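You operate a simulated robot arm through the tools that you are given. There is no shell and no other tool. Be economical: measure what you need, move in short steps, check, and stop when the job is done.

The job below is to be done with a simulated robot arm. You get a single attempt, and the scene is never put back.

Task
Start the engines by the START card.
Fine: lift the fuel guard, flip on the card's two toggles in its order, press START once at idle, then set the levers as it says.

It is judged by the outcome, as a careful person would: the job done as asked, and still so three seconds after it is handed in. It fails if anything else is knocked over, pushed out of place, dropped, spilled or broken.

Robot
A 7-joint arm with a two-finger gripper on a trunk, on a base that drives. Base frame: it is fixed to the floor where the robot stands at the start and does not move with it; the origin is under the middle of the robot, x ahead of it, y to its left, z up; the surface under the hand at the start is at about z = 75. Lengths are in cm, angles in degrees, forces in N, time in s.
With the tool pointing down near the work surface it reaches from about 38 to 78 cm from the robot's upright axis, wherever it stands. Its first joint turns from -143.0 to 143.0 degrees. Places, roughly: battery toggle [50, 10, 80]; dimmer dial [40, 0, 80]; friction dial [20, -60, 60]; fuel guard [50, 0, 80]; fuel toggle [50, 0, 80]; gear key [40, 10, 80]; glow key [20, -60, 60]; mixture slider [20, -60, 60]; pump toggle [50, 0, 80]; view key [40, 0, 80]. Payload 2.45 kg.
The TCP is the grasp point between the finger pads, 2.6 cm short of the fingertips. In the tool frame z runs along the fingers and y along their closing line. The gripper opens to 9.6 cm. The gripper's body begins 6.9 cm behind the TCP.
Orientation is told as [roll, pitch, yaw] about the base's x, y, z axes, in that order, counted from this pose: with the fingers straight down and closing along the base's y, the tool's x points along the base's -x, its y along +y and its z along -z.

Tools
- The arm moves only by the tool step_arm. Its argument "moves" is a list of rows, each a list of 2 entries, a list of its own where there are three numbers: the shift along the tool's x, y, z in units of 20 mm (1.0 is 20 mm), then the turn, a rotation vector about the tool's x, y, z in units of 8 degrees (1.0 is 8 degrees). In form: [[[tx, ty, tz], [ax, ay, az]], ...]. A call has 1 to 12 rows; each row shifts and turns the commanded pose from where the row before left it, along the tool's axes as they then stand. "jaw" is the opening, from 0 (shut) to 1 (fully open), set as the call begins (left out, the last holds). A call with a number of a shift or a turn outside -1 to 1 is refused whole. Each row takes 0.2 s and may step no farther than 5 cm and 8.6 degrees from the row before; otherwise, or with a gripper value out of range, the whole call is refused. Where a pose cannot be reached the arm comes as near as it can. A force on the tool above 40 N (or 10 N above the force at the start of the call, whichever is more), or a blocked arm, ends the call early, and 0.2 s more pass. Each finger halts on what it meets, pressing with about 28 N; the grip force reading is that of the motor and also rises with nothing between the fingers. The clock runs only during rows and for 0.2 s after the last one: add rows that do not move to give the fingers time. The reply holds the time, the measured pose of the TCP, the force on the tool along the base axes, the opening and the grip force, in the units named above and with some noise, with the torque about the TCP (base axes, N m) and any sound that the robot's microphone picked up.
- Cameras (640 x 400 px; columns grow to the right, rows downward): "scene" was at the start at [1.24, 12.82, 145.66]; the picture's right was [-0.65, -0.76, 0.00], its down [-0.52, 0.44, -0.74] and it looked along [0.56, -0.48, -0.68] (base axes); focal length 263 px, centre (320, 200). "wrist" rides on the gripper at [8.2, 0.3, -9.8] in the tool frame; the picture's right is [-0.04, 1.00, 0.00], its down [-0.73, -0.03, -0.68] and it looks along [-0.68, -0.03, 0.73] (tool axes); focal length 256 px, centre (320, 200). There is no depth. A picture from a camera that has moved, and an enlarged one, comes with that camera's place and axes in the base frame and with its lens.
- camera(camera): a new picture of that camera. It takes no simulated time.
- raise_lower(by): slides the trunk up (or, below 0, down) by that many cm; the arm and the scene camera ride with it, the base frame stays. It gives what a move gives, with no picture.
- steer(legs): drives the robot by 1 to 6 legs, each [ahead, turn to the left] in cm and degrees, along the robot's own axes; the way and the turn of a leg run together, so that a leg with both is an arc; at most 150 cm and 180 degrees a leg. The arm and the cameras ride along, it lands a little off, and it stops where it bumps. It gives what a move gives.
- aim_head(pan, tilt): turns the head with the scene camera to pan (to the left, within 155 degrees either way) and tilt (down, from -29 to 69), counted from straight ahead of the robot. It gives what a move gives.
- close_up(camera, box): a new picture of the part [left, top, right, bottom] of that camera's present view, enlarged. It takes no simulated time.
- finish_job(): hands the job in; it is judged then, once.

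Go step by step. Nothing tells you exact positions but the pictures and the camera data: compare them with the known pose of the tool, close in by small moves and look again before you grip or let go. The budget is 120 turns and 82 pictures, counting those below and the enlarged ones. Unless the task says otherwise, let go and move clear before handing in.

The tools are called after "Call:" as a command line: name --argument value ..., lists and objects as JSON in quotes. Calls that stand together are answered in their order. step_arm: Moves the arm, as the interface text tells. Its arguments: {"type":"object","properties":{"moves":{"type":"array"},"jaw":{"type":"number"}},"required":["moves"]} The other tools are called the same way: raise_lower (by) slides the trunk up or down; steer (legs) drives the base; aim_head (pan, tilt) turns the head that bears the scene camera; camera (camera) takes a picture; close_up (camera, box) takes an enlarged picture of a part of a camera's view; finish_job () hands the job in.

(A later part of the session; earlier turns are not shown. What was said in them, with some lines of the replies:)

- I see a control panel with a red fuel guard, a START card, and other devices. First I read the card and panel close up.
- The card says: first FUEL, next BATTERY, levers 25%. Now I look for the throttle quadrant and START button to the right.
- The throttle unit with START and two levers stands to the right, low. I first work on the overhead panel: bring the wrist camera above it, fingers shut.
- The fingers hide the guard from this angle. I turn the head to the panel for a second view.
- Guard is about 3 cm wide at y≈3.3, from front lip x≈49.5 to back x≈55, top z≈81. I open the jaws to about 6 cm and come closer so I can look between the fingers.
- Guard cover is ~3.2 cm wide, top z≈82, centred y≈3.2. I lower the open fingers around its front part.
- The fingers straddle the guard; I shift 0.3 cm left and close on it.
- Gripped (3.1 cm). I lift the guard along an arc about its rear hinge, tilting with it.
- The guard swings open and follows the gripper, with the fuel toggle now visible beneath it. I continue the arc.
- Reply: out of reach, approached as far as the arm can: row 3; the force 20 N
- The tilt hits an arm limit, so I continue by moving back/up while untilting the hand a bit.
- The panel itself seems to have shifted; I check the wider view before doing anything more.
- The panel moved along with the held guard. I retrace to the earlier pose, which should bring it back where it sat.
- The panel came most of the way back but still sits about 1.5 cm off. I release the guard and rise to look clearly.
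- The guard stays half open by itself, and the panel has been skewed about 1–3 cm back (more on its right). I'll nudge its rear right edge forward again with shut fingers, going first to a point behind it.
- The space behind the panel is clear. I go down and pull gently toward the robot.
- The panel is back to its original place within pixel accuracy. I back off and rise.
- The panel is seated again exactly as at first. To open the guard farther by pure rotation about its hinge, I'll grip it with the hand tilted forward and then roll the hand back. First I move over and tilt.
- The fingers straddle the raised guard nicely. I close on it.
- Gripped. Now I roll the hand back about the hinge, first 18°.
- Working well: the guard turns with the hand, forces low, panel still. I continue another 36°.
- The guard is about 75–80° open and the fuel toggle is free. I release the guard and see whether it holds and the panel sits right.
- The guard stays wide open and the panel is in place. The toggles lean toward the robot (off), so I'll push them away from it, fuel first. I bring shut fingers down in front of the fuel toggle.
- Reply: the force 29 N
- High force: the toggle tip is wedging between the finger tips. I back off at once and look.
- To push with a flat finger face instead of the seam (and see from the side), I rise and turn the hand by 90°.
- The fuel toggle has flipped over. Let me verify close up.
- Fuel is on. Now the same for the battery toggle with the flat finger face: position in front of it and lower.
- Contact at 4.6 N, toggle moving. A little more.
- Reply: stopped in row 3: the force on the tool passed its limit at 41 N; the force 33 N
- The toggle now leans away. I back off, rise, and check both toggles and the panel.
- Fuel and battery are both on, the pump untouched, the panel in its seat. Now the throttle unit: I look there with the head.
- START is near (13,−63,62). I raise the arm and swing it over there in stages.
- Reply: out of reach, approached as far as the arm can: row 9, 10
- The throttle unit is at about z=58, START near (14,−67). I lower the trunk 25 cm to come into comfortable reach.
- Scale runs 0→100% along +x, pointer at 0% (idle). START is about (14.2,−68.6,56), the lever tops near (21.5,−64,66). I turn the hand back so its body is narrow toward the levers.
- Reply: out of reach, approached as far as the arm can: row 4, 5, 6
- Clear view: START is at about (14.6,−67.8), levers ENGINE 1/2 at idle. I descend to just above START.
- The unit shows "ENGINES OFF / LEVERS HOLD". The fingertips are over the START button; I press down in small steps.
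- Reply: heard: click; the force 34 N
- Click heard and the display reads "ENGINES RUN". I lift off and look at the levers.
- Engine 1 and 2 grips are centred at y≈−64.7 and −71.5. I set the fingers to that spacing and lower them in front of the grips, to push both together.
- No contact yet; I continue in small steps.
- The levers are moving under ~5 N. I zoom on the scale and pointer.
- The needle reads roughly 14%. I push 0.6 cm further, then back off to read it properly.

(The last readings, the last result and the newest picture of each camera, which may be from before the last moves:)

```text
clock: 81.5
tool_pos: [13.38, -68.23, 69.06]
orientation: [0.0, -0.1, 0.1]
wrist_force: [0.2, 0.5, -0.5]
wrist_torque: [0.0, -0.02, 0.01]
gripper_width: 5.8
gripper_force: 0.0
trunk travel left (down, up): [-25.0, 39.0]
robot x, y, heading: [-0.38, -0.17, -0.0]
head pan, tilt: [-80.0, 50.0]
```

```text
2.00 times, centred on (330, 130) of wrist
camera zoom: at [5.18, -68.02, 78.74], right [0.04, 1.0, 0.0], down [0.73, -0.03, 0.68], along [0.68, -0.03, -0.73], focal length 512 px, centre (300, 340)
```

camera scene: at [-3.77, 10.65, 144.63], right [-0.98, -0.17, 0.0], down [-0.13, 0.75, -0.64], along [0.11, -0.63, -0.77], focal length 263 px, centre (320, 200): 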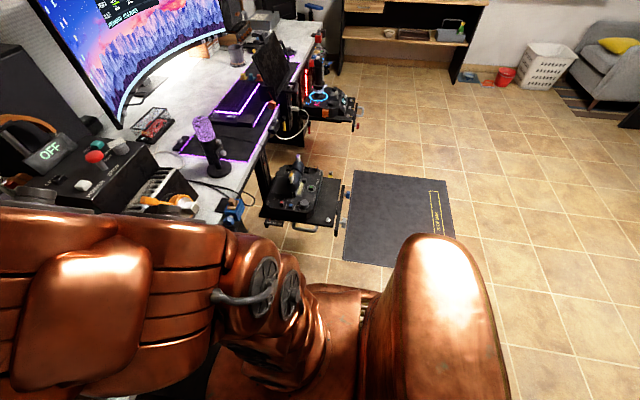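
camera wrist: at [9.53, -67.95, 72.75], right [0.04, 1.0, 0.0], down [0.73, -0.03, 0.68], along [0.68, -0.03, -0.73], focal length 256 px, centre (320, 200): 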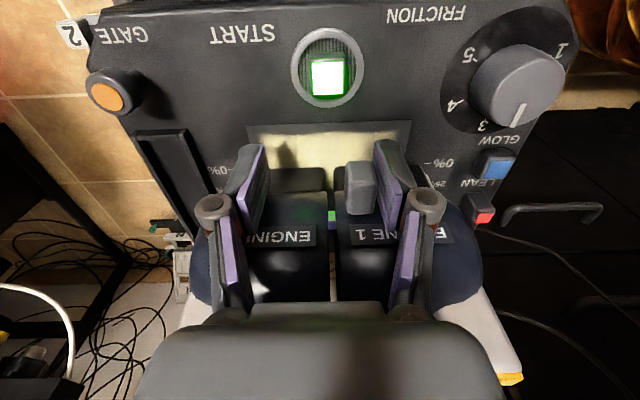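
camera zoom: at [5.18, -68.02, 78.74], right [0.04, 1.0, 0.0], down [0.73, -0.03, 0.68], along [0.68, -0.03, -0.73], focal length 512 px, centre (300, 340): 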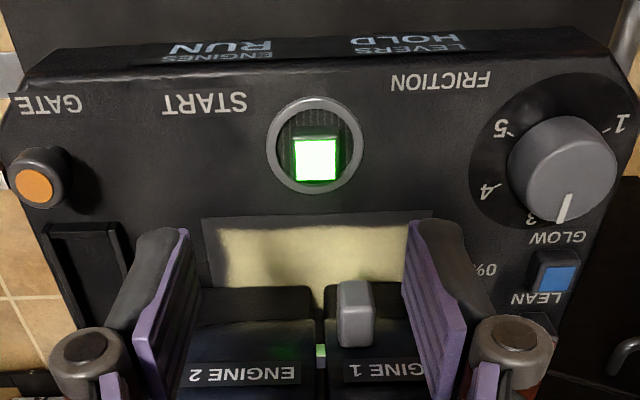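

I need a face-on view of the scale, so I rise and turn the hand 90° again to look along −y.

Call:
step_arm --moves '[[[0, 0, -0.8], [0, 0, 0]], [[0, 0, -0.8], [0, 0, 0.94]], [[0, 0, -0.8], [0, 0, 0.94]], [[0, 0, -0.8], [0, 0, 0.94]], [[0, 0, -0.4], [0, 0, 0.94]], [[0, 0, 0], [0, 0, 0.94]], [[0, 0, 0], [0, 0, 0.94]], [[0, 0, 0], [0, 0, 0.94]], [[0, 0, 0], [0, 0, 0.94]], [[0, 0, 0], [0, 0, 0.94]], [[0, 0, 0], [0, 0, 0.94]], [[0, 0, 0], [0, 0, 0.94]]]' --jaw 0.605

Call:
step_arm --moves '[[[0.8, 0.5, 0], [0, 0, 0.91]], [[0.8, 0.5, 0], [0, 0, 0]], [[0.8, 0.5, 0], [0, 0, 0]], [[0.8, 0.5, 0], [0, 0, 0]], [[0.8, 0.5, 0], [0, 0, 0]], [[0.8, 0.5, 0], [0, 0, 0]], [[0.8, 0.5, 0], [0, 0, 0]], [[0, 0.4, 0], [0, 0, 0]], [[0, 0, 0], [0, 0, 0]]]'

Call:
close_up --camera "wrist" --box '[230, 0, 430, 150]'

```text
clock: 84.1
tool_pos: [13.11, -67.37, 75.31]
orientation: [0.2, -0.1, -82.6]
wrist_force: [0.0, 0.4, -0.7]
wrist_torque: [-0.02, -0.02, 0.0]
gripper_width: 5.8
gripper_force: 0.0
out of reach, approached as far as the arm can: row 4
trunk travel left (down, up): [-25.0, 39.0]
robot x, y, heading: [0.14, -0.36, 0.1]
head pan, tilt: [-80.0, 50.0]
```

```text
clock: 86.1
tool_pos: [20.74, -56.02, 75.31]
orientation: [0.1, -0.1, -89.9]
wrist_force: [0.3, 0.4, -0.1]
wrist_torque: [-0.02, 0.03, 0.01]
gripper_width: 5.81
gripper_force: 0.0
trunk travel left (down, up): [-25.0, 39.0]
robot x, y, heading: [-0.21, 0.0, -0.2]
head pan, tilt: [-80.0, 50.0]
```

```text
2.67 times, centred on (330, 75) of wrist
camera zoom: at [21.12, -47.88, 84.97], right [1.0, -0.04, 0.0], down [-0.03, -0.73, 0.68], along [-0.02, -0.68, -0.73], focal length 683 px, centre (293, 533)
```

zoom: 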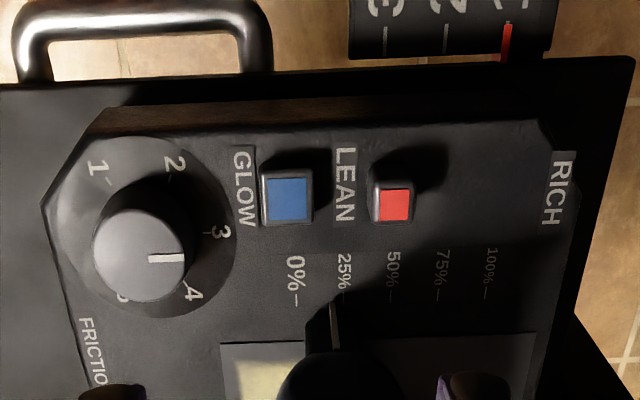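

Call:
close_up --camera "wrist" --box '[325, 85, 385, 145]'

```text
6.67 times, centred on (355, 115) of wrist
camera zoom: at [21.12, -47.88, 84.97], right [1.0, -0.04, 0.0], down [-0.03, -0.73, 0.68], along [-0.02, -0.68, -0.73], focal length 1707 px, centre (87, 767)
```

zoom: 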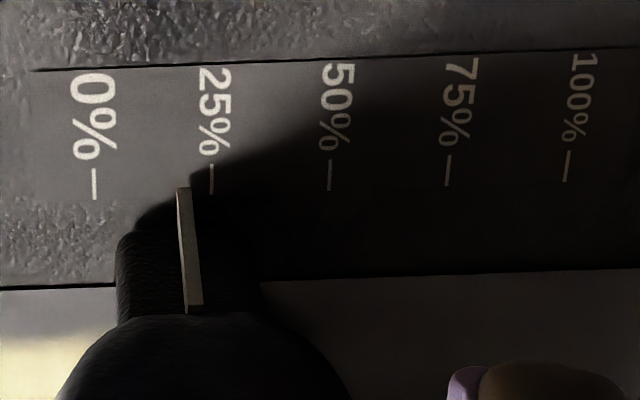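

Reading is ≈19%; about 0.6 cm more push is needed for 25%. I go back to the pushing pose.

Call:
step_arm --moves '[[[-0.8, -0.5, 0], [0, 0, 0]], [[-0.8, -0.5, 0], [0, 0, 0]], [[-0.8, -0.5, 0], [0, 0, 0]], [[-0.8, -0.5, 0], [0, 0, 0]], [[-0.8, -0.5, 0], [0, 0, 0]], [[-0.8, -0.5, 0], [0, 0, 0]], [[-0.8, -0.5, 0], [0, 0, 0]], [[-0.3, -0.3, 0], [0, 0, -0.94]], [[0, 0, 0], [0, 0, -0.94]], [[0, 0, 0], [0, 0, -0.94]], [[0, 0, 0], [0, 0, -0.94]], [[0, 0, 0], [0, 0, -0.94]]]'

Call:
step_arm --moves '[[[0, 0, 0], [0, 0, -0.94]], [[0, 0, 0], [0, 0, -0.94]], [[0, 0, 0], [0, 0, -0.94]], [[0, 0, 0], [0, 0, -0.94]], [[0, 0, 0], [0, 0, -0.94]], [[0, 0, 0], [0, 0, -0.94]], [[0, 0, 0], [0, 0, -0.91]], [[0, 0, 0], [0, 0, 0]]]'

```text
clock: 88.7
tool_pos: [13.17, -67.39, 74.86]
orientation: [0.0, 0.0, -52.2]
wrist_force: [0.0, 0.0, -0.2]
wrist_torque: [-0.03, 0.01, -0.04]
gripper_width: 5.8
gripper_force: 0.1
out of reach, approached as far as the arm can: row 8
trunk travel left (down, up): [-25.0, 39.0]
robot x, y, heading: [0.07, -0.27, -0.1]
head pan, tilt: [-80.0, 50.0]
```

```text
clock: 90.5
tool_pos: [13.27, -67.46, 74.85]
orientation: [0.0, 0.0, 0.2]
wrist_force: [0.2, -0.6, -0.3]
wrist_torque: [0.03, 0.0, -0.02]
gripper_width: 5.81
gripper_force: 0.0
trunk travel left (down, up): [-25.0, 39.0]
robot x, y, heading: [-0.01, -0.14, 0.0]
head pan, tilt: [-80.0, 50.0]
```

Call:
step_arm --moves '[[[0, 0, 1], [0, 0, 0]], [[0, 0, 1], [0, 0, 0]], [[0, 0, 1], [0, 0, 0]], [[0, -0.17, 1], [0, 0, 0]], [[0, -0.17, 1], [0, 0, 0]], [[0, 0, 0.87], [0, 0, 0]], [[-0.6, 0, 0], [0, 0, 0]], [[-0.6, 0, 0], [0, 0, 0]], [[-0.6, 0, 0], [0, 0, 0]], [[-0.3, 0, 0], [0, 0, 0]], [[0, 0, 0], [0, 0, 0]]]'

```text
clock: 92.9
tool_pos: [17.4, -68.14, 63.06]
orientation: [0.1, -0.1, 0.1]
wrist_force: [0.0, 0.6, -1.1]
wrist_torque: [-0.03, 0.02, -0.03]
gripper_width: 5.81
gripper_force: 0.1
trunk travel left (down, up): [-25.0, 39.0]
robot x, y, heading: [-0.14, 0.33, 0.1]
head pan, tilt: [-80.0, 50.0]
```

In position; now the final 1.5 cm of travel.

Call:
step_arm --moves '[[[-0.25, 0, 0], [0, 0, 0]], [[-0.25, 0, 0], [0, 0, 0]], [[-0.23, 0, 0], [0, 0, 0]], [[0, 0, 0], [0, 0, 0]]]'

Call:
camera --camera "wrist"

```text
clock: 93.9
tool_pos: [18.79, -68.1, 63.13]
orientation: [0.1, -0.1, 0.1]
wrist_force: [-6.2, 2.1, -0.9]
wrist_torque: [0.15, 0.12, -0.01]
gripper_width: 5.81
gripper_force: 0.1
trunk travel left (down, up): [-25.0, 39.0]
robot x, y, heading: [0.49, 0.03, -0.1]
head pan, tilt: [-80.0, 50.0]
```

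```text
9 pictures are left
camera wrist: at [10.61, -67.93, 72.87], right [0.04, 1.0, 0.0], down [0.73, -0.03, 0.68], along [0.68, -0.03, -0.73], focal length 256 px, centre (320, 200)
```

wrist: 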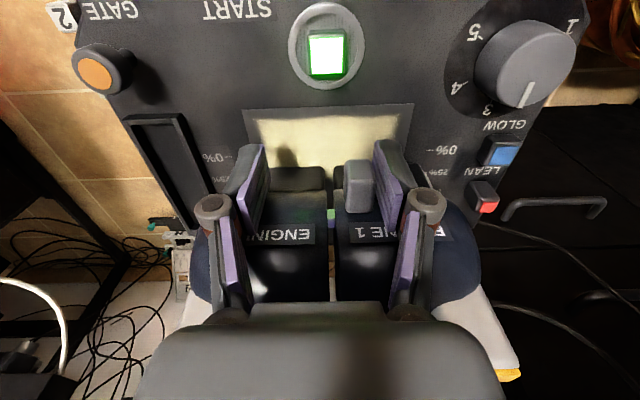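

Both levers moved together. I back off, rise, and turn to read the scale again.

Call:
step_arm --moves '[[[0.4, 0, 0], [0, 0, 0]], [[0.8, 0, 0], [0, 0, 0]], [[0.8, 0, 0], [0, 0, 0]], [[0.5, 0, -1], [0, 0, 0]], [[0, 0.2, -1], [0, 0, 0]], [[0, 0.2, -1], [0, 0, 0]], [[0, 0, -1], [0, 0, 0]], [[0, 0, -1], [0, 0, 0]], [[0, 0, -1], [0, 0, 0]], [[0, 0, 0], [0, 0, 0.94]], [[0, 0, 0], [0, 0, 0.94]], [[0, 0, 0], [0, 0, 0.94]]]'

Call:
step_arm --moves '[[[0, 0, 0], [0, 0, 0.94]], [[0, 0, 0], [0, 0, 0.94]], [[0, 0, 0], [0, 0, 0.94]], [[0, 0, 0], [0, 0, 0.94]], [[0, 0, 0], [0, 0, 0.94]], [[0, 0, 0], [0, 0, 0.94]], [[0, 0, 0], [0, 0, 0.94]], [[0, 0, 0], [0, 0, 0.94]], [[0, 0, 0], [0, 0, 0.91]]]'

Call:
step_arm --moves '[[[0.8, 0.5, 0], [0, 0, 0]], [[0.8, 0.5, 0], [0, 0, 0]], [[0.8, 0.5, 0], [0, 0, 0]], [[0.8, 0.5, 0], [0, 0, 0]], [[0.8, 0.5, 0], [0, 0, 0]], [[0.8, 0.5, 0], [0, 0, 0]], [[0.8, 0.5, 0], [0, 0, 0]], [[0, 0.3, 0], [0, 0, 0]]]'

Call:
close_up --camera "wrist" --box '[325, 85, 385, 145]'

```text
clock: 96.5
tool_pos: [13.84, -67.39, 75.23]
orientation: [0.1, -0.1, -22.6]
wrist_force: [-0.5, -0.4, -0.5]
wrist_torque: [0.0, 0.0, 0.01]
gripper_width: 5.82
gripper_force: 0.1
trunk travel left (down, up): [-25.0, 39.0]
robot x, y, heading: [-0.19, 0.25, 0.1]
head pan, tilt: [-80.0, 50.0]
```

```text
clock: 98.5
tool_pos: [13.82, -67.32, 75.22]
orientation: [0.1, 0.1, -90.0]
wrist_force: [0.5, 0.0, -0.4]
wrist_torque: [0.02, 0.03, 0.01]
gripper_width: 5.8
gripper_force: 0.0
trunk travel left (down, up): [-25.0, 39.0]
robot x, y, heading: [-0.17, -0.18, 0.0]
head pan, tilt: [-80.0, 50.0]
```

```text
clock: 100.3
tool_pos: [21.41, -56.13, 75.17]
orientation: [0.1, 0.0, -89.9]
wrist_force: [1.2, 0.2, 0.2]
wrist_torque: [0.01, -0.01, 0.0]
gripper_width: 5.8
gripper_force: 0.0
trunk travel left (down, up): [-25.0, 39.0]
robot x, y, heading: [-0.24, 0.13, 0.0]
head pan, tilt: [-80.0, 50.0]
```

```text
6.67 times, centred on (355, 115) of wrist
camera zoom: at [21.72, -48.16, 84.89], right [1.0, -0.04, 0.0], down [-0.03, -0.73, 0.68], along [-0.02, -0.68, -0.73], focal length 1707 px, centre (87, 767)
```

zoom: 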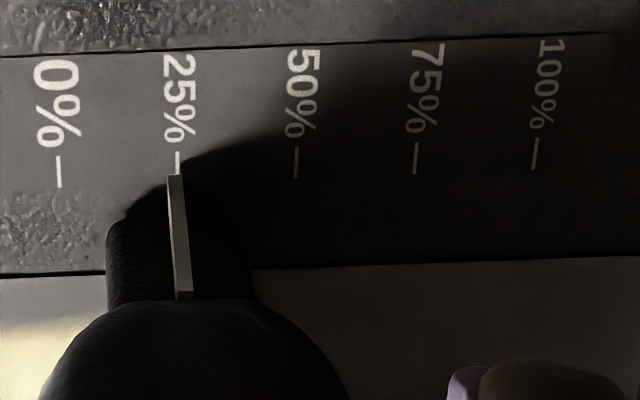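

Engine 1 reads 25%. I check engine 2's alignment from higher, with the trunk raised.

Call:
raise_lower --by 25

Call:
close_up --camera "wrist" --box '[250, 0, 390, 130]'

```text
clock: 102.8
tool_pos: [21.41, -56.11, 100.24]
orientation: [0.1, -0.1, -89.9]
wrist_force: [0.4, -0.2, -0.3]
wrist_torque: [-0.02, -0.03, 0.02]
gripper_width: 5.79
gripper_force: 0.2
trunk travel left (down, up): [-50.0, 14.0]
robot x, y, heading: [-0.16, -0.0, 0.3]
head pan, tilt: [-80.0, 50.0]
```

```text
3.08 times, centred on (320, 65) of wrist
camera zoom: at [21.73, -48.17, 109.91], right [1.0, -0.04, 0.0], down [-0.03, -0.73, 0.68], along [-0.02, -0.68, -0.73], focal length 788 px, centre (320, 615)
```

zoom: 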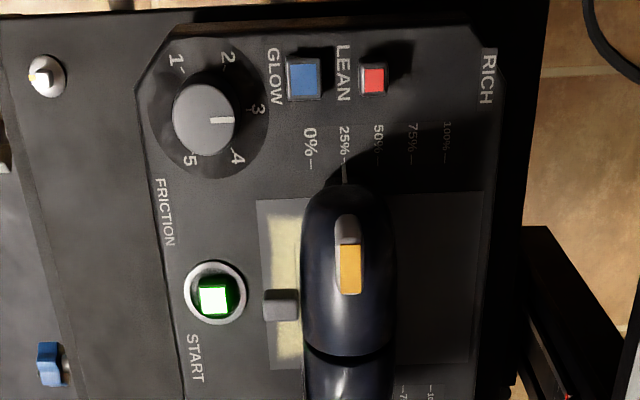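

Both grips line up. A last check of the panel and guard with the head camera.

Call:
close_up --camera "scene" --box '[245, 140, 355, 240]'

Call:
aim_head --pan -8 --tilt 50

Call:
close_up --camera "scene" --box '[300, 160, 410, 260]'

```text
4.00 times, centred on (300, 190) of scene
camera zoom: at [-3.78, 10.61, 144.63], right [-0.98, -0.17, 0.0], down [-0.13, 0.75, -0.64], along [0.11, -0.63, -0.77], focal length 1052 px, centre (400, 240)
```

zoom: 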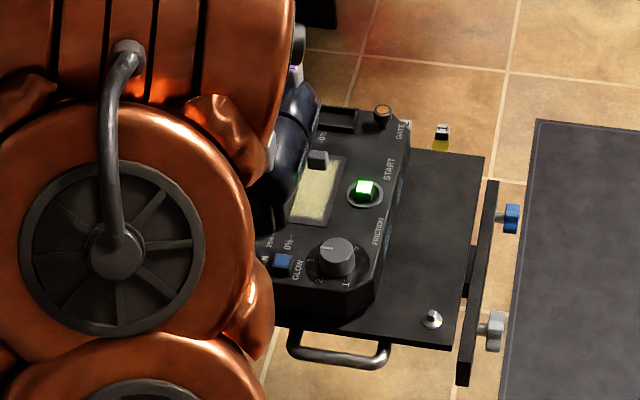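

```text
clock: 104.3
tool_pos: [21.41, -56.2, 100.12]
orientation: [0.2, 0.0, -89.9]
wrist_force: [-0.6, -0.1, 0.9]
wrist_torque: [0.01, 0.0, -0.03]
gripper_width: 5.79
gripper_force: 0.1
trunk travel left (down, up): [-50.0, 14.0]
robot x, y, heading: [-0.14, -0.35, -0.1]
head pan, tilt: [-8.0, 50.0]
```

```text
4.00 times, centred on (355, 210) of scene
camera zoom: at [2.51, 17.12, 144.63], right [-0.14, -0.99, 0.0], down [-0.76, 0.11, -0.64], along [0.64, -0.09, -0.77], focal length 1052 px, centre (180, 160)
```

zoom: 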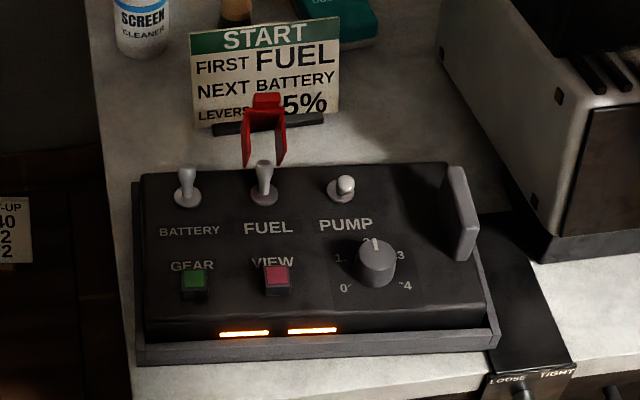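

Guard is open, fuel and battery are on, engines are running, levers stand at 25%, and the panel is in place. I hand in.

Call:
finish_job

```text
The job is handed in.
```

The engines are running, started by the START card, and I have handed the job in. The guard is up, FUEL then BATTERY are on, and I pressed START once at idle. Engine 1's lever then read about 25%. I judged engine 2 only by its lining up with engine 1, because I could not see its scale.

While I was opening the guard, the toggle panel was dragged about 1–3 cm out of its seat. I pushed it back, and by the pictures it sits within about 0.3 cm of where it started.
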